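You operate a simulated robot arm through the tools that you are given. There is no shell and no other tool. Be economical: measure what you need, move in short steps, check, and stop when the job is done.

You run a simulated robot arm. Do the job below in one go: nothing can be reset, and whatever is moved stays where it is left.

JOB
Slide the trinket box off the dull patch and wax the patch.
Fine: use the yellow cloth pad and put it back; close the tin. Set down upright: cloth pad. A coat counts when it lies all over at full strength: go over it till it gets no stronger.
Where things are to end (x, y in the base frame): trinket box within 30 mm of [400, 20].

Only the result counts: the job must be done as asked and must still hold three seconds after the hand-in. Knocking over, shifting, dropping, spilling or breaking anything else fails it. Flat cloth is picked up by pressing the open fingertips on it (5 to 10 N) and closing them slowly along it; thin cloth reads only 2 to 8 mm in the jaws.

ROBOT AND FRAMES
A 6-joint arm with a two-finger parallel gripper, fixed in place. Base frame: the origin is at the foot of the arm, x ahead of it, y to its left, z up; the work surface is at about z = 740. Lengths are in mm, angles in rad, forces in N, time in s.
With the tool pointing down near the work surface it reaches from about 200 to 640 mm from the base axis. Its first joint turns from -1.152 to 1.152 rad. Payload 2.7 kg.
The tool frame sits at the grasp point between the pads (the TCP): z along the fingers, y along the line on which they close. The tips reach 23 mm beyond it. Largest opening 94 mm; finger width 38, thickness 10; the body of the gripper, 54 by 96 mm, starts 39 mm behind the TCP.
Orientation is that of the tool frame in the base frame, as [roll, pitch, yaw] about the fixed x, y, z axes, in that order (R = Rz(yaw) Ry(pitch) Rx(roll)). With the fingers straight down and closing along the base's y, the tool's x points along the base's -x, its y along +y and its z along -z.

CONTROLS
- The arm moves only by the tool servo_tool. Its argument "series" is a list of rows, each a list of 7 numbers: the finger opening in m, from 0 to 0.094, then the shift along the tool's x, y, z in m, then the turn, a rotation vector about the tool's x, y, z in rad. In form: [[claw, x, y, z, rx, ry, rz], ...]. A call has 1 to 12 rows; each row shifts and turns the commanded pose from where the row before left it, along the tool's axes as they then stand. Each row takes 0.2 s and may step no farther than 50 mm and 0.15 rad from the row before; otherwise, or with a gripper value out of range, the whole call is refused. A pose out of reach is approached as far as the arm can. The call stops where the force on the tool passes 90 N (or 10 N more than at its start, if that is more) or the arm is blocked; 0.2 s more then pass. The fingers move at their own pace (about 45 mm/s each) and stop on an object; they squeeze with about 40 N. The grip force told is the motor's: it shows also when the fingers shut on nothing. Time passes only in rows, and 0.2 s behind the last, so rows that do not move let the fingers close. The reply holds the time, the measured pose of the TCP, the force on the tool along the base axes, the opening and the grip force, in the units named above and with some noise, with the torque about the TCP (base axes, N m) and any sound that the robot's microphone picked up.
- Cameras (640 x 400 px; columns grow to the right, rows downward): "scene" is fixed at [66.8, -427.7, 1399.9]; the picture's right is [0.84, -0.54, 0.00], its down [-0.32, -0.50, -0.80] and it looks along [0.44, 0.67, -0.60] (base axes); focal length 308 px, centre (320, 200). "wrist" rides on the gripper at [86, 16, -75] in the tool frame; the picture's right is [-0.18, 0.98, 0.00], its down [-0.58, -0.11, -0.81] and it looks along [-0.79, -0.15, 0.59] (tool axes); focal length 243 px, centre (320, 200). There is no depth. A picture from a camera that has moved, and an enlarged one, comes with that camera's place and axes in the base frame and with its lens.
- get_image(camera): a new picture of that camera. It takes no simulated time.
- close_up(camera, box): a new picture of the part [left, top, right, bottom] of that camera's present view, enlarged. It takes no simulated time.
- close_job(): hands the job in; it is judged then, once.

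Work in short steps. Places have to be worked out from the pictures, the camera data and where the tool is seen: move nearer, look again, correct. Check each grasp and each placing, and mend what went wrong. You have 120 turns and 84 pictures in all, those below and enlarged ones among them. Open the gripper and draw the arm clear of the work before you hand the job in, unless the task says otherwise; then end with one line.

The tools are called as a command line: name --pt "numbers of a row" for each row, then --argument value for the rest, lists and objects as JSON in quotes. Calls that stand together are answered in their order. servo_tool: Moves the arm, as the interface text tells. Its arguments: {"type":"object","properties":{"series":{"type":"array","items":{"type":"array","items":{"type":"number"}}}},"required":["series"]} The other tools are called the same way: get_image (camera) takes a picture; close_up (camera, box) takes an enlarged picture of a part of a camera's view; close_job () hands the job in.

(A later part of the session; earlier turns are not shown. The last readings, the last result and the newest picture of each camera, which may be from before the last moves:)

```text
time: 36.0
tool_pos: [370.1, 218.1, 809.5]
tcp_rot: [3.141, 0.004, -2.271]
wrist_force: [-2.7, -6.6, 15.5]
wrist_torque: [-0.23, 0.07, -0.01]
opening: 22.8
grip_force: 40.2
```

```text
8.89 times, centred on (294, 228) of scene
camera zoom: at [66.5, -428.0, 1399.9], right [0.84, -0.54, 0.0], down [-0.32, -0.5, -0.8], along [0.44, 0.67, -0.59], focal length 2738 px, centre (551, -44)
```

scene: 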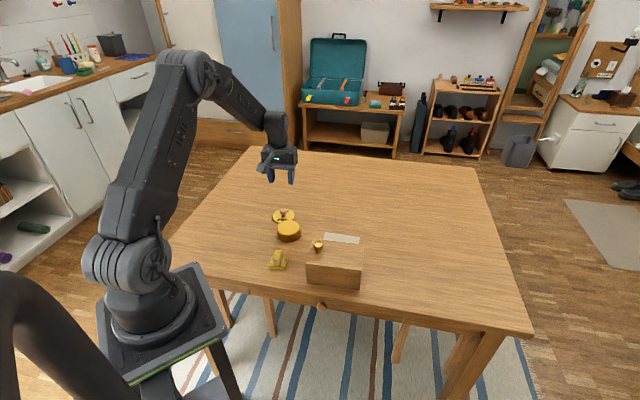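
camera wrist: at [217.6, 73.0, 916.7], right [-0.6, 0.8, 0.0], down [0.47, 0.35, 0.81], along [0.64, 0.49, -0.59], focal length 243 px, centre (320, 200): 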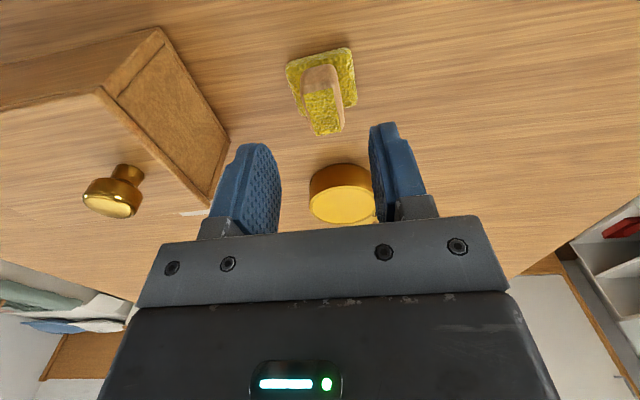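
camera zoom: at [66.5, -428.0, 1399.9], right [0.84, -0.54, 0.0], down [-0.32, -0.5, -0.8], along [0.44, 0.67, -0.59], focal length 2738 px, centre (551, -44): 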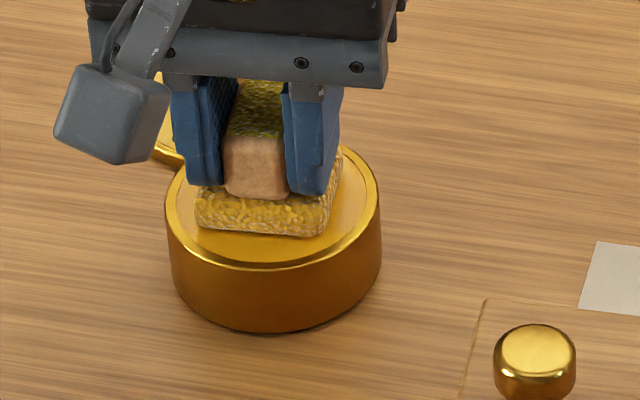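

Pad seated in the wax at about 15 N and its colour changed to gold. Lift and carry above the patch.

servo_tool --pt "0.01 0 0 -0.01 0 0 0" --pt "0.01 0 0 -0.03 0 0 0" --pt "0.01 0 0 -0.01 0 0 0" --pt "0.01 0.0022 -0.0404 0 0 0 0" --pt "0.01 0.0022 -0.0404 0 0 0 0" --pt "0.01 0.0022 -0.0404 0 0 0 0" --pt "0.01 0.0022 -0.0404 0 0 0 0" --pt "0.01 0 0 0.03 0 0 0.05" --pt "0.01 0 0 0 0 0 0"

get_image --camera "wrist"

close_up --camera "scene" --box '[250, 180, 378, 260]'

```text
time: 38.0
tool_pos: [487.5, 108.4, 828.5]
tcp_rot: [-3.14, 0.003, -2.32]
wrist_force: [-0.2, 0.1, 1.1]
wrist_torque: [-0.03, -0.01, -0.03]
opening: 23.0
grip_force: 39.8
```

```text
42 pictures are left
camera wrist: at [416.9, 56.7, 902.3], right [-0.59, 0.81, 0.0], down [0.48, 0.35, 0.81], along [0.65, 0.48, -0.59], focal length 243 px, centre (320, 200)
```

wrist: 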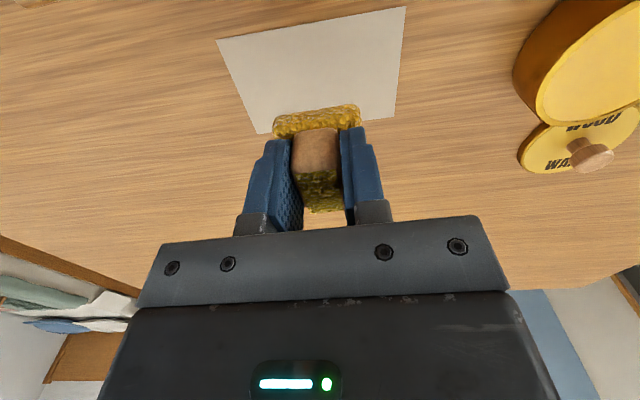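

```text
5.00 times, centred on (314, 220) of scene
camera zoom: at [66.8, -427.7, 1399.9], right [0.84, -0.54, 0.0], down [-0.32, -0.5, -0.8], along [0.44, 0.67, -0.6], focal length 1540 px, centre (350, 100)
```

zoom: 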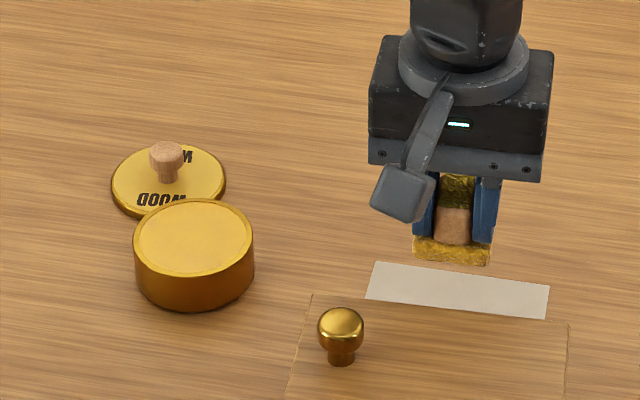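

Patch precisely: centre (488,106), 109×70, at 45°. I align yaw, move to one corner start (offset for the pad's position in the grip), and lower to just above contact.

servo_tool --pt "0.01 0 0 0 0 0 0.036" --pt "0.01 -0.013 -0.041 0 0 0 0" --pt "0.01 0 0 0.03 0 0 0" --pt "0.01 0 0 0.016 0 0 0" --pt "0.01 0 0 0.004 0 0 0" --pt "0.01 0 0 0 0 0 0"

close_up --camera "wrist" --box '[200, 0, 520, 200]'

```text
time: 39.4
tool_pos: [525.1, 87.7, 778.6]
tcp_rot: [-3.141, 0.004, -2.356]
wrist_force: [0.0, 0.1, -0.2]
wrist_torque: [-0.02, -0.02, 0.02]
opening: 23.3
grip_force: 40.5
```

```text
2.00 times, centred on (360, 100) of wrist
camera zoom: at [453.6, 38.8, 852.0], right [-0.56, 0.83, 0.0], down [0.49, 0.33, 0.81], along [0.67, 0.46, -0.59], focal length 485 px, centre (240, 400)
```

zoom: 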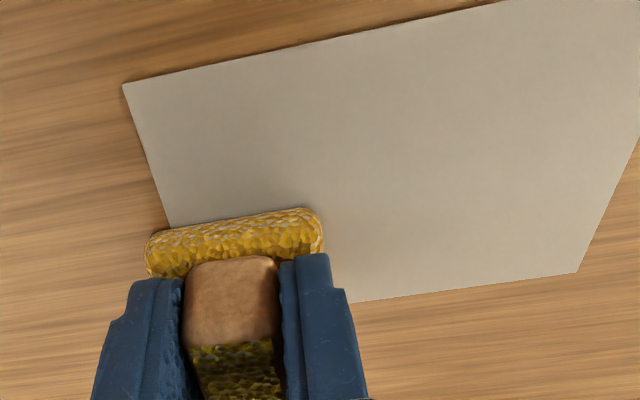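

servo_tool --pt "0.01 0 0 0.0015 0 0 0" --pt "0.01 0 0 0.0015 0 0 0" --pt "0.01 0 0 0 0 0 0"

```text
time: 40.2
tool_pos: [526.5, 86.8, 776.7]
tcp_rot: [3.141, 0.005, -2.357]
wrist_force: [-9.4, 4.3, 23.5]
wrist_torque: [0.09, 0.29, 0.04]
opening: 23.3
grip_force: 40.0
```

Contact at 23 N; ease 0.7 mm and make the first stroke along the long direction.

servo_tool --pt "0.01 0 0.0 -0.0007 0 0 0" --pt "0.01 0 0.013 0 0 0 0" --pt "0.01 0 0.013 0 0 0 0" --pt "0.01 0 0.013 0 0 0 0" --pt "0.01 0 0.013 0 0 0 0" --pt "0.01 0 0.012 0 0 0 0" --pt "0.01 0 0.012 0 0 0 0" --pt "0.01 0 0 0 0 0 0"

get_image --camera "wrist"

```text
time: 42.0
tool_pos: [473.3, 142.9, 777.1]
tcp_rot: [-3.139, 0.007, -2.355]
wrist_force: [8.9, -8.3, 28.6]
wrist_torque: [-0.23, -0.05, 0.03]
opening: 22.9
grip_force: 39.9
```

```text
39 pictures are left
camera wrist: at [400.0, 93.3, 850.6], right [-0.56, 0.83, 0.0], down [0.48, 0.33, 0.81], along [0.67, 0.46, -0.58], focal length 243 px, centre (320, 200)
```

wrist: 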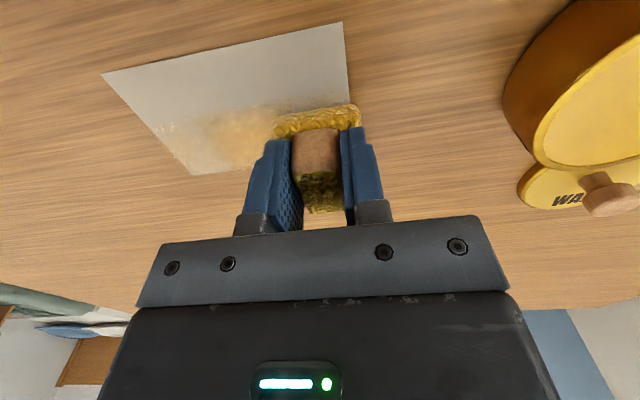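

Wax is going on. I continue the serpentine over the middle and near lanes.

servo_tool --pt "0.01 0.009 0 -0.0004 0 0 0" --pt "0.01 0.009 0 0 0 0 0" --pt "0.01 0 -0.013 0 0 0 0" --pt "0.01 0 -0.013 0 0 0 0" --pt "0.01 0 -0.013 0 0 0 0" --pt "0.01 0 -0.013 0 0 0 0" --pt "0.01 0 -0.012 0 0 0 0" --pt "0.01 0 -0.012 0 0 0 0" --pt "0.01 0.009 0 0 0 0 0" --pt "0.01 0.009 0 0 0 0 0" --pt "0.01 0 0 0 0 0 0"

servo_tool --pt "0.01 0 0.013 0 0 0 0" --pt "0.01 0 0.013 0 0 0 0" --pt "0.01 0 0.013 0 0 0 0" --pt "0.01 0 0.013 0 0 0 0" --pt "0.01 0 0.012 0 0 0 0" --pt "0.01 0 0.012 0 0 0 0" --pt "0.01 0 0 0 0 0 0"

get_image --camera "wrist"

```text
time: 44.4
tool_pos: [500.3, 61.7, 777.4]
tcp_rot: [-3.141, 0.006, -2.356]
wrist_force: [7.6, 2.3, 14.5]
wrist_torque: [0.13, -0.27, -0.01]
opening: 22.9
grip_force: 40.2
```

```text
time: 46.0
tool_pos: [446.7, 114.9, 777.1]
tcp_rot: [3.14, 0.004, -2.358]
wrist_force: [4.1, -0.2, 29.5]
wrist_torque: [-1.35, 2.91, 0.25]
opening: 22.9
grip_force: 40.2
```

```text
38 pictures are left
camera wrist: at [374.0, 66.5, 851.2], right [-0.56, 0.83, 0.0], down [0.49, 0.33, 0.81], along [0.67, 0.46, -0.59], focal length 243 px, centre (320, 200)
```

wrist: 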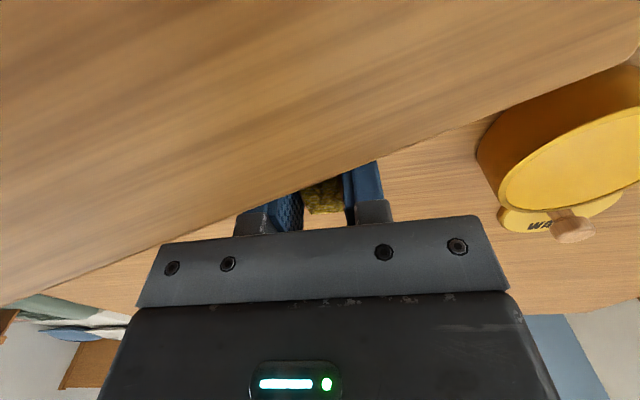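

Torque is unusual — the camera may be touching the box's knob. Checking.

close_up --camera "scene" --box '[270, 200, 390, 300]'

```text
4.00 times, centred on (330, 250) of scene
camera zoom: at [66.5, -427.8, 1399.9], right [0.84, -0.54, 0.0], down [-0.32, -0.5, -0.8], along [0.44, 0.67, -0.59], focal length 1232 px, centre (280, 0)
```

zoom: 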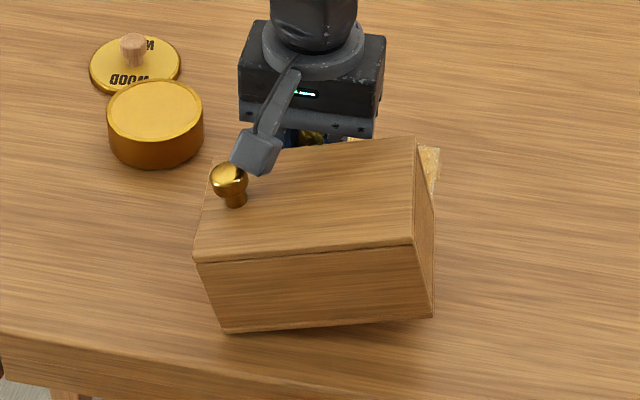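

The camera caught the knob and tipped the box about its left end. I back off slowly along the way I came so it settles gently.

servo_tool --pt "0.01 0 -0.004 0 0 0 0" --pt "0.01 0 -0.004 0 0 0 0" --pt "0.01 0 -0.004 0 0 0 0" --pt "0.01 0 -0.004 0 0 0 0" --pt "0.01 0 0 0 0 0 0"

close_up --camera "scene" --box '[270, 200, 390, 300]'

```text
time: 47.2
tool_pos: [458.4, 104.6, 776.4]
tcp_rot: [3.14, 0.0, -2.357]
wrist_force: [-2.3, 3.1, 7.2]
wrist_torque: [0.16, -0.07, 0.06]
opening: 22.6
grip_force: 40.1
```

```text
4.00 times, centred on (330, 250) of scene
camera zoom: at [66.6, -427.7, 1400.0], right [0.84, -0.54, 0.0], down [-0.32, -0.5, -0.8], along [0.44, 0.67, -0.59], focal length 1232 px, centre (280, 0)
```

zoom: 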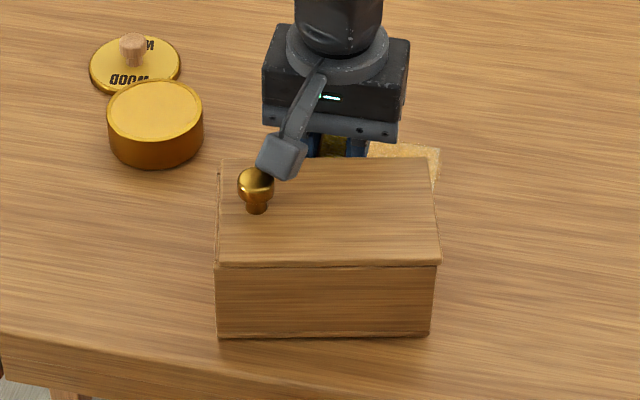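

Box settled flat at about (397,30), slightly turned — still within tolerance and off the patch. I lift, move away, and inspect the coat.

servo_tool --pt "0.01 0 -0.006 -0.005 0 0 0" --pt "0.01 0 0 -0.03 0 0 0" --pt "0.01 0 0 -0.04 0 0 0" --pt "0.01 -0.04 0 -0.02 0 0 0" --pt "0.01 -0.03 0.02 -0.02 0 0 0" --pt "0.01 0 0 0 0 0 0"

close_up --camera "scene" --box '[270, 200, 390, 300]'

get_image --camera "wrist"

```text
time: 48.6
tool_pos: [497.1, 164.6, 895.0]
tcp_rot: [3.14, 0.002, -2.357]
wrist_force: [-0.2, -0.8, -0.3]
wrist_torque: [0.06, 0.0, -0.02]
opening: 22.9
grip_force: 39.7
```

```text
4.00 times, centred on (330, 250) of scene
camera zoom: at [66.8, -427.7, 1399.9], right [0.84, -0.54, 0.0], down [-0.32, -0.5, -0.8], along [0.44, 0.67, -0.6], focal length 1232 px, centre (280, 0)
```

zoom: 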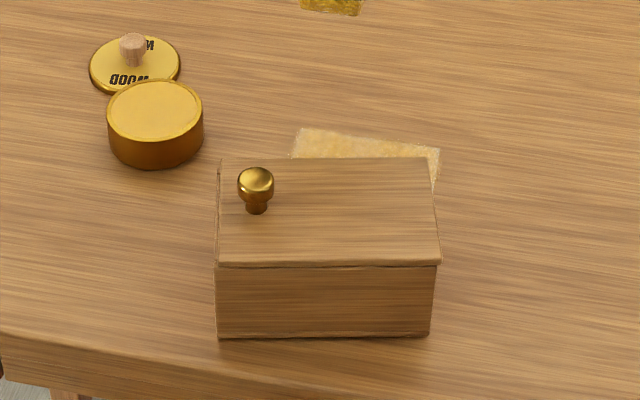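

```text
34 pictures are left
camera wrist: at [425.2, 115.2, 969.1], right [-0.56, 0.83, 0.0], down [0.49, 0.33, 0.81], along [0.67, 0.46, -0.59], focal length 243 px, centre (320, 200)
```

wrist: 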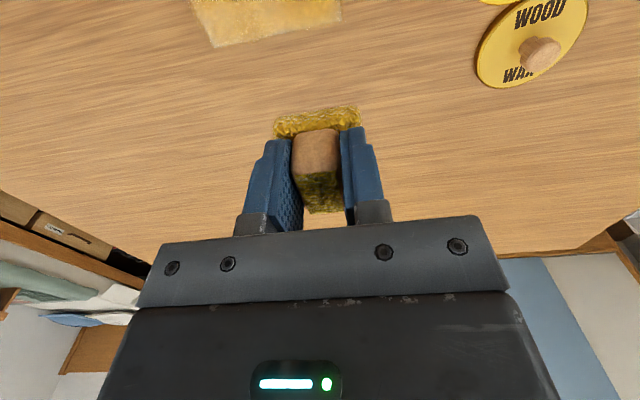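

Coat is partial. I'll wipe with the camera on the other side, so I turn the tool 180° (through its initial yaw) here in free air.

servo_tool --pt "0.01 0 0 0 0 0 0.149" --pt "0.01 0 0 0 0 0 0.149" --pt "0.01 0 0 0 0 0 0.149" --pt "0.01 0 0 0 0 0 0.149" --pt "0.01 0 0 0 0 0 0.149" --pt "0.01 0 0 0 0 0 0.149" --pt "0.01 0 0 0 0 0 0.149" --pt "0.01 0 0 0 0 0 0.149" --pt "0.01 0 0 0 0 0 0.149" --pt "0.01 0 0 0 0 0 0.149" --pt "0.01 0 0 0 0 0 0.081"

servo_tool --pt "0.01 0 0 0 0 0 0.149" --pt "0.01 0 0 0 0 0 0.149" --pt "0.01 0 0 0 0 0 0.149" --pt "0.01 0 0 0 0 0 0.149" --pt "0.01 0 0 0 0 0 0.149" --pt "0.01 0 0 0 0 0 0.149" --pt "0.01 0 0 0 0 0 0.149" --pt "0.01 0 0 0 0 0 0.149" --pt "0.01 0 0 0 0 0 0.149" --pt "0.01 0 0 0 0 0 0.149" --pt "0.01 0 0 0 0 0 0.08" --pt "0.01 0 0 0 0 0 0"

get_image --camera "wrist"

```text
time: 51.0
tool_pos: [496.9, 164.3, 891.7]
tcp_rot: [3.138, 0.001, 2.352]
wrist_force: [-0.3, 0.0, 0.0]
wrist_torque: [0.02, 0.03, 0.01]
opening: 23.0
grip_force: 40.4
```

```text
time: 53.6
tool_pos: [497.3, 162.0, 892.7]
tcp_rot: [-3.14, -0.006, 0.781]
wrist_force: [0.7, 0.0, 0.1]
wrist_torque: [-0.01, 0.03, 0.01]
opening: 22.9
grip_force: 39.7
```

```text
33 pictures are left
camera wrist: at [570.2, 212.8, 966.2], right [0.56, -0.83, 0.0], down [-0.49, -0.33, 0.8], along [-0.67, -0.45, -0.59], focal length 243 px, centre (320, 200)
```

wrist: 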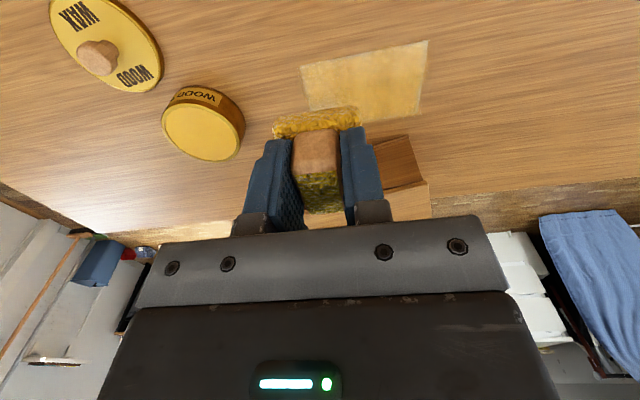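

close_up --camera "wrist" --box '[280, 20, 460, 140]'

```text
3.33 times, centred on (370, 80) of wrist
camera zoom: at [570.2, 212.8, 966.2], right [0.56, -0.83, 0.0], down [-0.49, -0.33, 0.8], along [-0.67, -0.45, -0.59], focal length 809 px, centre (153, 600)
```

zoom: 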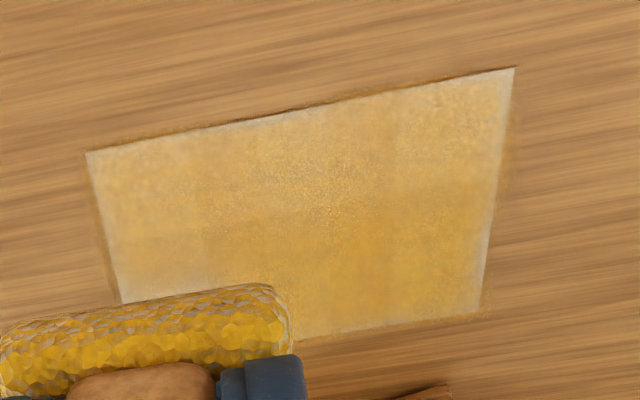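

Edges are still thin. Wipe again with wider lanes; I move over the near-left corner and lower.

servo_tool --pt "0.01 -0.031 -0.0045 0 0 0 0" --pt "0.01 -0.031 -0.0045 0.02 0 0 0" --pt "0.01 0 0 0.045 0 0 0" --pt "0.01 0 0 0.035 0 0 0" --pt "0.01 0 0 0.01 0 0 0" --pt "0.01 0 0 0 0 0 0"

get_image --camera "wrist"

close_up --camera "scene" --box '[270, 180, 390, 280]'

```text
time: 55.0
tool_pos: [446.5, 128.4, 782.1]
tcp_rot: [-3.14, -0.004, 0.784]
wrist_force: [-0.3, -0.5, -0.8]
wrist_torque: [0.01, 0.0, -0.01]
opening: 23.1
grip_force: 40.0
```

```text
31 pictures are left
camera wrist: at [519.6, 177.3, 857.5], right [0.56, -0.83, 0.0], down [-0.49, -0.34, 0.8], along [-0.66, -0.45, -0.59], focal length 243 px, centre (320, 200)
```

wrist: 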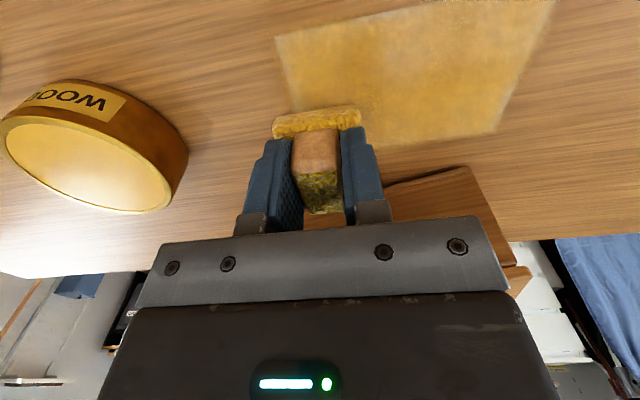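

```text
4.00 times, centred on (330, 230) of scene
camera zoom: at [66.8, -427.7, 1399.9], right [0.84, -0.54, 0.0], down [-0.32, -0.5, -0.8], along [0.44, 0.67, -0.6], focal length 1232 px, centre (280, 80)
```

zoom: 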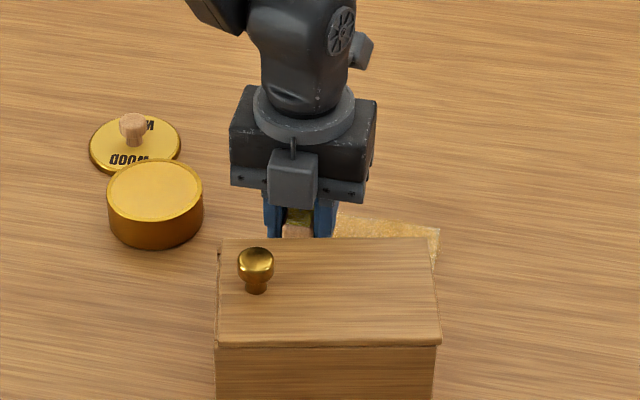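

servo_tool --pt "0.01 -0.003 0 0.003 0 0 0" --pt "0.01 0 0 0.0015 0 0 0" --pt "0.01 0 0 0 0 0 0"

```text
time: 55.8
tool_pos: [444.6, 125.2, 777.9]
tcp_rot: [-3.139, -0.001, 0.783]
wrist_force: [-0.8, -0.7, 1.2]
wrist_torque: [-0.02, 0.03, -0.04]
opening: 23.1
grip_force: 40.3
```

Almost touching; press 1.3 mm more and stroke the near lane.

servo_tool --pt "0.01 0 0 0.0013 0 0 0" --pt "0.01 0 0.014 0 0 0 0" --pt "0.01 0 0.014 0 0 0 0" --pt "0.01 0 0.014 0 0 0 0" --pt "0.01 0 0.014 0 0 0 0" --pt "0.01 0 0.014 0 0 0 0" --pt "0.01 0 0.014 0 0 0 0" --pt "0.01 0 0 0 0 0 0"

get_image --camera "wrist"

```text
time: 57.6
tool_pos: [505.4, 65.8, 776.9]
tcp_rot: [3.139, -0.007, 0.786]
wrist_force: [-9.4, 7.9, 30.6]
wrist_torque: [-0.15, 0.56, -0.18]
opening: 22.7
grip_force: 40.4
```

```text
29 pictures are left
camera wrist: at [578.2, 115.0, 851.4], right [0.56, -0.83, 0.0], down [-0.49, -0.34, 0.8], along [-0.66, -0.45, -0.6], focal length 243 px, centre (320, 200)
```

wrist: 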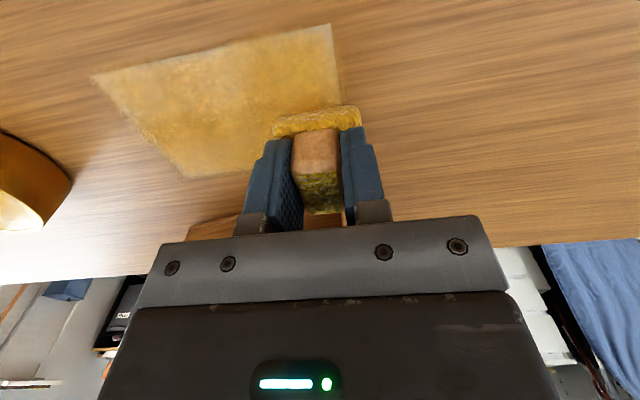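

Good coverage. Continue with the middle and far lanes.

servo_tool --pt "0.01 0.01 0 -0.0004 0 0 0" --pt "0.01 0.01 0 0 0 0 0" --pt "0.01 0 -0.014 0 0 0 0" --pt "0.01 0 -0.014 0 0 0 0" --pt "0.01 0 -0.014 0 0 0 0" --pt "0.01 0 -0.014 0 0 0 0" --pt "0.01 0 -0.014 0 0 0 0" --pt "0.01 0 -0.014 0 0 0 0" --pt "0.01 0.011 0 0 0 0 0" --pt "0.01 0.011 0 0 0 0 0" --pt "0.01 0 0 0 0 0 0"

servo_tool --pt "0.01 0 0.014 0 0 0 0" --pt "0.01 0 0.014 0 0 0 0" --pt "0.01 0 0.014 0 0 0 0" --pt "0.01 0 0.014 0 0 0 0" --pt "0.01 0 0.014 0 0 0 0" --pt "0.01 0 0.014 0 0 0 0" --pt "0.01 -0.003 0.003 -0.01 0 0 0" --pt "0.01 0 0 -0.04 0 0 0" --pt "0.01 0.04 -0.02 -0.04 0 0 0" --pt "0.01 0.01 -0.03 -0.02 0 0 0" --pt "0.01 0 0 0 0 0 0"

get_image --camera "wrist"

```text
time: 60.0
tool_pos: [473.5, 152.7, 776.9]
tcp_rot: [-3.138, 0.0, 0.784]
wrist_force: [-5.8, -2.7, 13.5]
wrist_torque: [-0.2, 0.26, 0.01]
opening: 23.2
grip_force: 40.2
```

```text
refused: row 9 steps farther than a row can; nothing moved
```

```text
28 pictures are left
camera wrist: at [546.7, 203.3, 850.9], right [0.56, -0.83, 0.0], down [-0.49, -0.34, 0.81], along [-0.67, -0.45, -0.59], focal length 243 px, centre (320, 200)
```

wrist: 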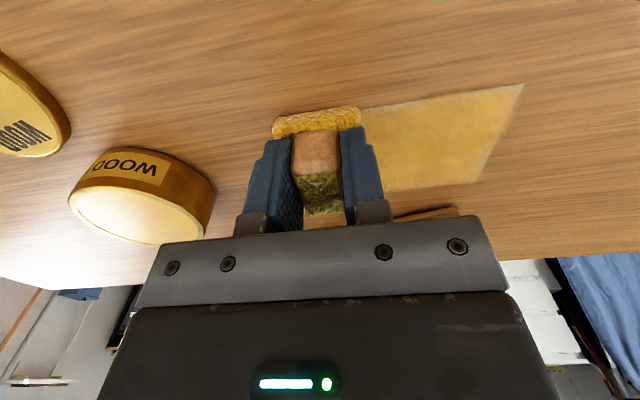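

servo_tool --pt "0.01 0 0.014 0 0 0 0" --pt "0.01 0 0.014 0 0 0 0" --pt "0.01 0 0.014 0 0 0 0" --pt "0.01 0 0.014 0 0 0 0" --pt "0.01 0 0.014 0 0 0 0" --pt "0.01 0 0.014 0 0 0 0" --pt "0.01 -0.011 0 0 0 0 0" --pt "0.01 -0.011 0 0 0 0 0" --pt "0.01 -0.01 0 0 0 0 0" --pt "0.01 -0.01 0 0 0 0 0" --pt "0.01 0 0 0 0 0 0"

servo_tool --pt "0.01 0 -0.014 0 0 0 0" --pt "0.01 0 -0.014 0 0 0 0" --pt "0.01 0 -0.014 0 0 0 0" --pt "0.01 0 -0.014 0 0 0 0" --pt "0.01 0 -0.014 0 0 0 0" --pt "0.01 0 -0.014 0 0 0 0" --pt "0.01 0.011 0 0 0 0 0" --pt "0.01 0.011 0 0 0 0 0" --pt "0.01 0.01 0 0 0 0 0" --pt "0.01 0.01 0 0 0 0 0" --pt "0.01 0 0 0 0 0 0"

servo_tool --pt "0.01 0 0 -0.01 0 0 0" --pt "0.01 0 0 -0.04 0 0 0" --pt "0.01 0.03 0 -0.035 0 0 0" --pt "0.01 0.03 0 -0.03 0 0 0" --pt "0.01 0 0 0 0 0 0"

get_image --camera "wrist"

```text
time: 62.4
tool_pos: [503.2, 66.8, 777.3]
tcp_rot: [-3.141, -0.001, 0.783]
wrist_force: [0.0, -0.8, 0.0]
wrist_torque: [0.01, -0.02, 0.02]
opening: 23.0
grip_force: 39.9
```

```text
time: 64.8
tool_pos: [474.2, 154.2, 776.7]
tcp_rot: [-3.142, -0.002, 0.784]
wrist_force: [-3.9, -5.0, 16.4]
wrist_torque: [-0.23, 0.28, 0.01]
opening: 23.0
grip_force: 40.2
```

```text
time: 66.0
tool_pos: [517.4, 194.2, 892.2]
tcp_rot: [-3.14, -0.002, 0.783]
wrist_force: [-0.2, -0.3, -0.5]
wrist_torque: [-0.02, 0.0, 0.0]
opening: 23.2
grip_force: 40.1
```

```text
27 pictures are left
camera wrist: at [589.6, 244.8, 966.9], right [0.56, -0.83, 0.0], down [-0.49, -0.34, 0.81], along [-0.67, -0.45, -0.59], focal length 243 px, centre (320, 200)
```

wrist: 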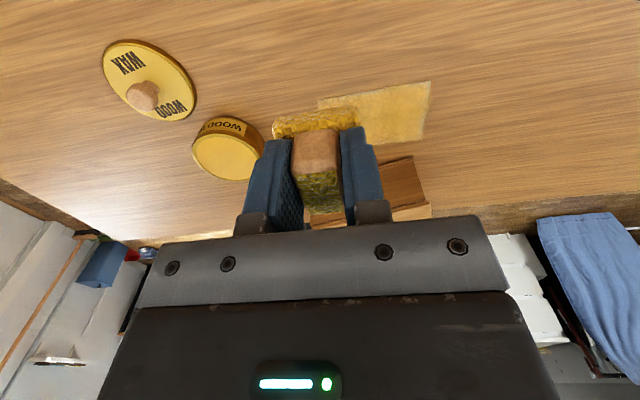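

servo_tool --pt "0.01 0 -0.045 0 0 0 0" --pt "0.01 0 0 0 0 0 0"

close_up --camera "wrist" --box '[330, 40, 530, 165]'

```text
time: 66.6
tool_pos: [483.8, 225.3, 893.2]
tcp_rot: [3.141, -0.004, 0.784]
wrist_force: [0.7, -0.4, -0.7]
wrist_torque: [0.02, -0.04, -0.01]
opening: 23.1
grip_force: 40.0
```

```text
3.20 times, centred on (430, 102) of wrist
camera zoom: at [557.4, 274.1, 967.2], right [0.56, -0.83, 0.0], down [-0.49, -0.34, 0.8], along [-0.67, -0.45, -0.59], focal length 776 px, centre (-32, 512)
```

zoom: 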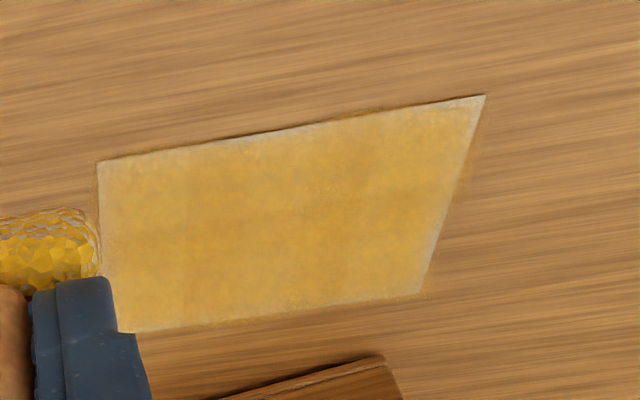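

Better; outer edges still thin. Reload: carry pad to the tin.

servo_tool --pt "0.01 -0.0259 -0.0259 0 0 0 0" --pt "0.01 -0.0259 -0.0259 0 0 0 0" --pt "0.01 -0.0259 -0.0259 0 0 0 0" --pt "0.01 0 0 0.035 0 0 0" --pt "0.01 0 0 0.035 0 0 0" --pt "0.01 0 0 0.006 0 0 0" --pt "0.01 0 0 0 0 0 0"

close_up --camera "scene" --box '[270, 205, 318, 250]'

close_up --camera "wrist" --box '[200, 0, 440, 240]'

```text
time: 68.2
tool_pos: [374.8, 226.5, 817.0]
tcp_rot: [3.14, -0.004, 0.782]
wrist_force: [0.6, -0.6, -0.1]
wrist_torque: [0.0, 0.02, -0.01]
opening: 23.1
grip_force: 40.1
```

```text
8.89 times, centred on (294, 228) of scene
camera zoom: at [66.8, -427.7, 1399.9], right [0.84, -0.54, 0.0], down [-0.32, -0.5, -0.8], along [0.44, 0.67, -0.6], focal length 2738 px, centre (551, -44)
```

zoom: 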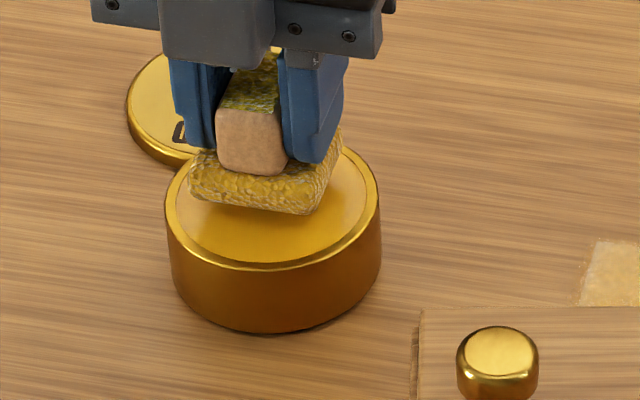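

```text
1.67 times, centred on (320, 120) of wrist
camera zoom: at [448.0, 275.6, 891.3], right [0.56, -0.83, 0.0], down [-0.49, -0.34, 0.8], along [-0.67, -0.45, -0.59], focal length 404 px, centre (320, 333)
```

zoom: 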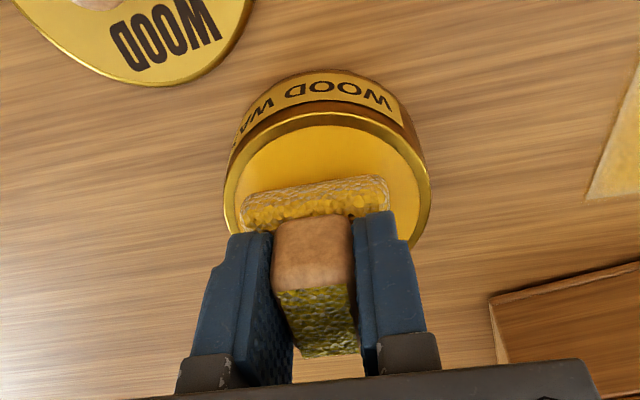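

servo_tool --pt "0.01 0 0.003 0 0 0 0" --pt "0.01 0 0 0.004 0 0 0" --pt "0.01 0 0 0.002 0 0 0" --pt "0.01 0 0 0.0015 0 0 0" --pt "0.01 0 0 0.0 0 0 0"

```text
time: 69.4
tool_pos: [376.4, 226.4, 809.6]
tcp_rot: [3.142, -0.004, 0.786]
wrist_force: [-0.2, -0.4, 0.0]
wrist_torque: [-0.01, 0.0, 0.01]
opening: 23.0
grip_force: 40.6
```

servo_tool --pt "0.01 0 0 0.001 0 0 0" --pt "0.01 0 0 0.001 0 0 0" --pt "0.01 0 0 0.0 0 0 0"

close_up --camera "scene" --box '[270, 205, 318, 250]'

```text
time: 70.2
tool_pos: [376.9, 226.9, 809.7]
tcp_rot: [-3.141, -0.005, 0.785]
wrist_force: [-7.8, -1.0, 32.3]
wrist_torque: [-0.3, 0.46, -0.04]
opening: 23.1
grip_force: 40.2
```

```text
8.89 times, centred on (294, 228) of scene
camera zoom: at [66.2, -428.0, 1399.9], right [0.84, -0.54, 0.0], down [-0.32, -0.5, -0.8], along [0.44, 0.67, -0.59], focal length 2738 px, centre (551, -44)
```

zoom: 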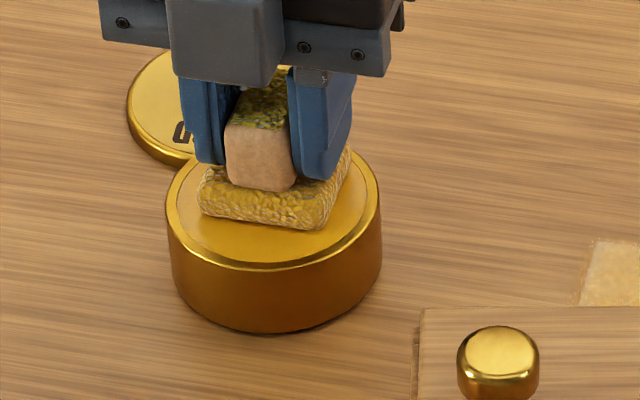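

Loaded. Return to the patch, starting a bit further out on the far lane.

servo_tool --pt "0.01 0 0 -0.01 0 0 0" --pt "0.01 0 0 -0.03 0 0 0" --pt "0.01 0 0 -0.01 0 0 0" --pt "0.01 0.007 0.0402 0 0 0 0" --pt "0.01 0.007 0.0402 0 0 0 0" --pt "0.01 0.007 0.0402 0 0 0 0" --pt "0.01 0 0 0.04 0 0 0" --pt "0.01 0 0 0.035 0 0 0" --pt "0.01 0 0 0.0 0 0 0"

```text
time: 72.2
tool_pos: [477.7, 157.0, 780.8]
tcp_rot: [-3.141, -0.003, 0.786]
wrist_force: [0.1, 0.3, 0.0]
wrist_torque: [-0.01, -0.07, 0.01]
opening: 22.7
grip_force: 39.8
```

servo_tool --pt "0.01 0 0 0.003 0 0 0" --pt "0.01 0 0 0.0012 0 0 0" --pt "0.01 0 0 0.0 0 0 0"

```text
time: 73.0
tool_pos: [478.7, 158.5, 776.3]
tcp_rot: [-3.142, -0.005, 0.785]
wrist_force: [-2.8, 1.3, 7.3]
wrist_torque: [-0.06, 0.11, -0.05]
opening: 23.1
grip_force: 39.9
```

servo_tool --pt "0.01 0 0 0.0007 0 0 0" --pt "0.01 0 0.0125 0 0 0 0" --pt "0.01 0 0.0125 0 0 0 0" --pt "0.01 0 0.0125 0 0 0 0" --pt "0.01 0 0.0125 0 0 0 0" --pt "0.01 0 0.0125 0 0 0 0" --pt "0.01 0 0.0125 0 0 0 0" --pt "0.01 0 0.0125 0 0 0 0" --pt "0.01 0 0 0 0 0 0"

servo_tool --pt "0.01 -0.011 0 0.0002 0 0 0" --pt "0.01 -0.011 0 0.0002 0 0 0" --pt "0.01 -0.011 0 0.0002 0 0 0" --pt "0.01 -0.011 0 0.0002 0 0 0" --pt "0.01 0 0 0 0 0 0"

get_image --camera "wrist"

```text
time: 75.0
tool_pos: [539.6, 93.7, 777.3]
tcp_rot: [-3.14, 0.001, 0.786]
wrist_force: [-3.6, 4.7, 9.9]
wrist_torque: [0.07, 0.06, 0.01]
opening: 22.9
grip_force: 40.0
```

```text
time: 76.2
tool_pos: [509.7, 62.8, 777.5]
tcp_rot: [3.14, -0.006, 0.786]
wrist_force: [5.3, 4.7, 15.0]
wrist_torque: [0.05, -0.05, -0.01]
opening: 23.2
grip_force: 40.3
```

```text
22 pictures are left
camera wrist: at [582.2, 112.2, 851.3], right [0.56, -0.83, 0.0], down [-0.49, -0.34, 0.8], along [-0.66, -0.45, -0.6], focal length 243 px, centre (320, 200)
```

wrist: 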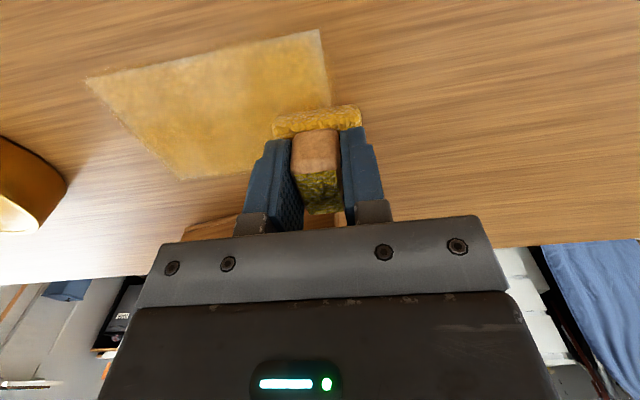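

Continue loops: near lane, left edge, far lane, right edge, then middle.

servo_tool --pt "0.01 0 -0.0125 0 0 0 0" --pt "0.01 0 -0.0125 0 0 0 0" --pt "0.01 0 -0.0125 0 0 0 0" --pt "0.01 0 -0.0125 0 0 0 0" --pt "0.01 0 -0.0125 0 0 0 0" --pt "0.01 0 -0.0125 0 0 0 0" --pt "0.01 0 -0.0125 0 0 0 0" --pt "0.01 0.011 0 -0.0002 0 0 0" --pt "0.01 0.011 0 -0.0002 0 0 0" --pt "0.01 0.011 0 -0.0002 0 0 0" --pt "0.01 0.011 0 -0.0002 0 0 0" --pt "0.01 0 0 0 0 0 0"

servo_tool --pt "0.01 0 0.0125 0 0 0 0" --pt "0.01 0 0.0125 0 0 0 0" --pt "0.01 0 0.0125 0 0 0 0" --pt "0.01 0 0.0125 0 0 0 0" --pt "0.01 0 0.0125 0 0 0 0" --pt "0.01 0 0.0125 0 0 0 0" --pt "0.01 0 0.0125 0 0 0 0" --pt "0.01 -0.011 0 0.0002 0 0 0" --pt "0.01 -0.011 0 0.0002 0 0 0" --pt "0.01 -0.011 0 0.0002 0 0 0" --pt "0.01 -0.011 0 0.0002 0 0 0" --pt "0.01 0 0 0 0 0 0"

servo_tool --pt "0.01 0.011 0 0 0 0 0" --pt "0.01 0.011 0 0 0 0 0" --pt "0.01 0 -0.0125 0 0 0 0" --pt "0.01 0 -0.0125 0 0 0 0" --pt "0.01 0 -0.0125 0 0 0 0" --pt "0.01 0 -0.0125 0 0 0 0" --pt "0.01 0 -0.0125 0 0 0 0" --pt "0.01 0 -0.0125 0 0 0 0" --pt "0.01 0 -0.0125 0 0 0 0" --pt "0.01 0 0 0 0 0 0"

servo_tool --pt "0.01 0 0 -0.01 0 0 0" --pt "0.01 0 0 -0.04 0 0 0" --pt "0.01 0.03 -0.02 -0.03 0 0 0" --pt "0.01 0.03 -0.02 -0.03 0 0 0" --pt "0.01 0 0 0 0 0 0"

close_up --camera "wrist" --box '[330, 40, 530, 165]'

```text
time: 78.8
tool_pos: [477.3, 156.2, 776.6]
tcp_rot: [3.141, -0.003, 0.784]
wrist_force: [-7.2, -7.2, 25.3]
wrist_torque: [-0.32, 0.36, 0.03]
opening: 23.0
grip_force: 40.2
```

```text
time: 81.4
tool_pos: [509.7, 63.0, 775.8]
tcp_rot: [3.141, -0.005, 0.784]
wrist_force: [7.3, 3.7, 17.4]
wrist_torque: [0.08, -0.16, 0.04]
opening: 22.9
grip_force: 39.8
```

```text
time: 83.6
tool_pos: [462.6, 140.9, 777.4]
tcp_rot: [-3.141, -0.007, 0.784]
wrist_force: [7.4, -5.9, 25.5]
wrist_torque: [-0.25, 0.03, 0.07]
opening: 23.2
grip_force: 40.0
```

```text
time: 84.8
tool_pos: [472.7, 210.8, 887.1]
tcp_rot: [-3.139, -0.001, 0.785]
wrist_force: [-0.6, -0.9, -0.6]
wrist_torque: [0.0, -0.04, 0.0]
opening: 23.1
grip_force: 39.9
```

```text
3.20 times, centred on (430, 102) of wrist
camera zoom: at [545.0, 260.6, 962.0], right [0.56, -0.83, 0.0], down [-0.49, -0.34, 0.81], along [-0.67, -0.45, -0.59], focal length 776 px, centre (-32, 512)
```

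zoom: 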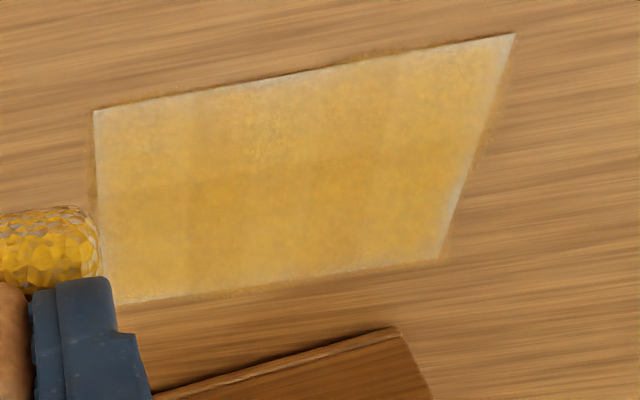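

Edges (especially far edge and right) remain thin; the pad sits about 6 mm back in the grip, so I extend the far lane. Moving to a further-out far-left start.

servo_tool --pt "0.01 -0.0282 0.0378 0 0 0 0" --pt "0.01 0 0 0.045 0 0 0" --pt "0.01 0 0 0.045 0 0 0" --pt "0.01 0 0 0.0175 0 0 0" --pt "0.01 0 0 0.001 0 0 0" --pt "0.01 0 0 0 0 0 0"

get_image --camera "wrist"

```text
time: 86.2
tool_pos: [480.6, 166.1, 776.9]
tcp_rot: [3.141, -0.004, 0.786]
wrist_force: [-4.8, 3.7, 11.1]
wrist_torque: [0.03, 0.15, -0.03]
opening: 23.1
grip_force: 39.8
```

```text
20 pictures are left
camera wrist: at [553.4, 214.7, 851.1], right [0.56, -0.83, 0.0], down [-0.49, -0.34, 0.8], along [-0.66, -0.45, -0.59], focal length 243 px, centre (320, 200)
```

wrist: 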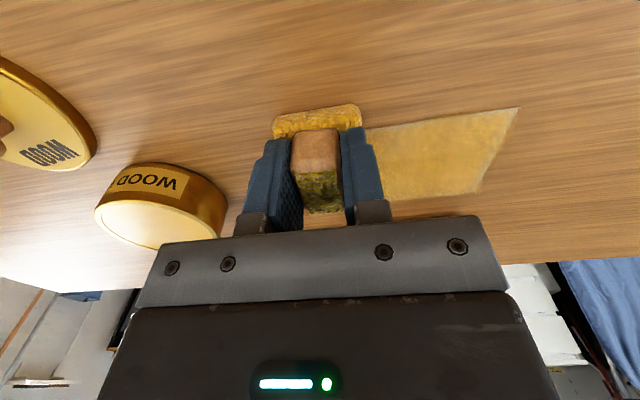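

Contact 11 N and pad overhangs the far edge by ~10 mm. Run a wide perimeter loop plus inner lanes.

servo_tool --pt "0.01 0 0.0125 0.0005 0 0 0" --pt "0.01 0 0.0125 0 0 0 0" --pt "0.01 0 0.0125 0 0 0 0" --pt "0.01 0 0.0125 0 0 0 0" --pt "0.01 0 0.0125 0 0 0 0" --pt "0.01 0 0.0125 0 0 0 0" --pt "0.01 0 0.0125 0 0 0 0" --pt "0.01 0 0.0105 0 0 0 0" --pt "0.01 0 0 0 0 0 0"

servo_tool --pt "0.01 -0.011 0 0.0002 0 0 0" --pt "0.01 -0.011 0 0.0002 0 0 0" --pt "0.01 -0.011 0 0.0002 0 0 0" --pt "0.01 -0.011 0 0.0002 0 0 0" --pt "0.01 -0.009 0 0 0 0 0" --pt "0.01 0 -0.012 0 0 0 0" --pt "0.01 0.011 0 -0.0002 0 0 0" --pt "0.01 0.011 0 -0.0002 0 0 0" --pt "0.01 0.011 0 -0.0002 0 0 0" --pt "0.01 0.011 0 -0.0002 0 0 0" --pt "0.01 0 0 0 0 0 0"

servo_tool --pt "0.01 0 -0.0125 0 0 0 0" --pt "0.01 0 -0.0125 0 0 0 0" --pt "0.01 0 -0.0125 0 0 0 0" --pt "0.01 0 -0.0125 0 0 0 0" --pt "0.01 0 -0.0125 0 0 0 0" --pt "0.01 0 -0.012 0 0 0 0" --pt "0.01 0 -0.012 0 0 0 0" --pt "0.01 -0.011 0 0.0002 0 0 0" --pt "0.01 -0.011 0 0.0002 0 0 0" --pt "0.01 -0.011 0 0.0002 0 0 0" --pt "0.01 -0.011 0 0.0002 0 0 0" --pt "0.01 0 0 0 0 0 0"

servo_tool --pt "0.01 0 0.0125 0 0 0 0" --pt "0.01 0 0.0125 0 0 0 0" --pt "0.01 0 0.0125 0 0 0 0" --pt "0.01 0 0.0125 0 0 0 0" --pt "0.01 0 0.0125 0 0 0 0" --pt "0.01 0 0.0125 0 0 0 0" --pt "0.01 0 0.0125 0 0 0 0" --pt "0.01 0 0.01 0 0 0 0" --pt "0.01 0 0 0 0 0 0"

servo_tool --pt "0.01 0.01 0 -0.0002 0 0 0" --pt "0.01 0.01 0 -0.0001 0 0 0" --pt "0.01 0 -0.0125 0 0 0 0" --pt "0.01 0 -0.0125 0 0 0 0" --pt "0.01 0 -0.0125 0 0 0 0" --pt "0.01 0 -0.0125 0 0 0 0" --pt "0.01 0 -0.0125 0 0 0 0" --pt "0.01 0 -0.0125 0 0 0 0" --pt "0.01 0 -0.0125 0 0 0 0" --pt "0.01 0 -0.01 0 0 0 0" --pt "0.01 0 0 0 0 0 0"

servo_tool --pt "0.01 0 0 -0.01 0 0 0" --pt "0.01 0 0 -0.04 0 0 0" --pt "0.01 0.03 -0.02 -0.03 0 0 0" --pt "0.01 0.03 -0.02 -0.03 0 0 0" --pt "0.01 0 0 0 0 0 0"

close_up --camera "wrist" --box '[330, 40, 530, 165]'

```text
time: 88.2
tool_pos: [550.6, 95.6, 776.4]
tcp_rot: [-3.141, -0.005, 0.786]
wrist_force: [-4.9, 7.9, 21.7]
wrist_torque: [0.08, 0.26, -0.03]
opening: 22.8
grip_force: 40.0
```

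```text
time: 90.6
tool_pos: [536.4, 96.3, 776.3]
tcp_rot: [-3.14, -0.003, 0.784]
wrist_force: [-5.5, -3.3, 12.8]
wrist_torque: [-0.08, 0.12, -0.01]
opening: 22.6
grip_force: 40.7
```

```text
time: 93.2
tool_pos: [445.7, 127.3, 777.2]
tcp_rot: [3.14, -0.007, 0.785]
wrist_force: [2.7, 5.8, 13.8]
wrist_torque: [0.1, 0.0, -0.03]
opening: 23.0
grip_force: 40.2
```

```text
time: 95.2
tool_pos: [514.2, 58.9, 777.1]
tcp_rot: [3.141, -0.003, 0.785]
wrist_force: [-9.6, 7.6, 26.5]
wrist_torque: [0.12, 0.3, -0.04]
opening: 22.9
grip_force: 39.6
```

```text
time: 97.6
tool_pos: [460.2, 139.7, 777.1]
tcp_rot: [-3.141, -0.007, 0.785]
wrist_force: [5.5, -5.9, 18.2]
wrist_torque: [-0.23, 0.03, 0.11]
opening: 22.8
grip_force: 39.8
```

```text
time: 98.8
tool_pos: [473.0, 209.6, 883.5]
tcp_rot: [-3.139, -0.001, 0.785]
wrist_force: [-0.5, 0.4, -0.9]
wrist_torque: [-0.01, 0.01, 0.01]
opening: 22.9
grip_force: 39.6
```

```text
3.20 times, centred on (430, 102) of wrist
camera zoom: at [545.0, 258.9, 957.4], right [0.56, -0.83, 0.0], down [-0.49, -0.34, 0.81], along [-0.67, -0.45, -0.59], focal length 776 px, centre (-32, 512)
```

zoom: 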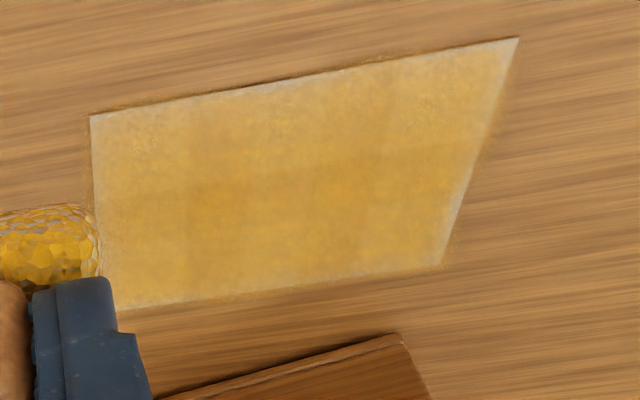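

Improving but pad is likely running thin. Reload again.

servo_tool --pt "0.01 -0.028 -0.0402 0 0 0 0" --pt "0.01 -0.0281 -0.0401 0 0 0 0" --pt "0.01 0 0 0.03 0 0 0" --pt "0.01 0 0 0.03 0 0 0" --pt "0.01 0 0 0.009 0 0 0" --pt "0.01 0 0 0 0 0 0"

```text
time: 100.2
tool_pos: [378.4, 229.9, 816.8]
tcp_rot: [-3.141, -0.003, 0.784]
wrist_force: [-0.6, 0.9, -0.8]
wrist_torque: [-0.01, 0.0, 0.01]
opening: 22.8
grip_force: 39.7
```

servo_tool --pt "0.01 -0.0035 0.001 0 0 0 0" --pt "0.01 0 0 0.005 0 0 0" --pt "0.01 0 0 0.002 0 0 0" --pt "0.01 0 0 0.001 0 0 0" --pt "0.01 0 0 0 0 0 0"

```text
time: 101.4
tool_pos: [376.6, 225.4, 808.6]
tcp_rot: [-3.142, -0.002, 0.785]
wrist_force: [1.3, -0.4, 3.8]
wrist_torque: [-0.02, -0.01, 0.02]
opening: 23.2
grip_force: 39.8
```

servo_tool --pt "0.01 0 0 0.001 0 0 0" --pt "0.01 0 0 0 0 0 0" --pt "0.01 0 0 -0.011 0 0 0" --pt "0.01 0 0 -0.03 0 0 0" --pt "0.01 0 0 -0.01 0 0 0" --pt "0.01 0.0105 0.0385 0 0 0 0" --pt "0.01 0.0105 0.0385 0 0 0 0" --pt "0.01 0.0105 0.0385 0 0 0 0" --pt "0.01 0 0 0.04 0 0 0" --pt "0.01 0 0 0.035 0 0 0" --pt "0.01 0 0 0.003 0 0 0" --pt "0.01 0 0 0 0 0 0"

```text
time: 104.0
tool_pos: [478.9, 169.4, 779.9]
tcp_rot: [-3.14, -0.002, 0.785]
wrist_force: [0.0, 0.4, -0.2]
wrist_torque: [0.04, -0.03, -0.03]
opening: 23.0
grip_force: 40.0
```

servo_tool --pt "0.01 0 0.001 0.002 0 0 0" --pt "0.01 0 0 0.0012 0 0 0" --pt "0.01 0 0 0 0 0 0"

```text
time: 104.8
tool_pos: [480.5, 167.9, 776.9]
tcp_rot: [3.14, -0.003, 0.783]
wrist_force: [-0.4, -0.3, 0.3]
wrist_torque: [-0.02, -0.04, -0.02]
opening: 23.0
grip_force: 39.9
```

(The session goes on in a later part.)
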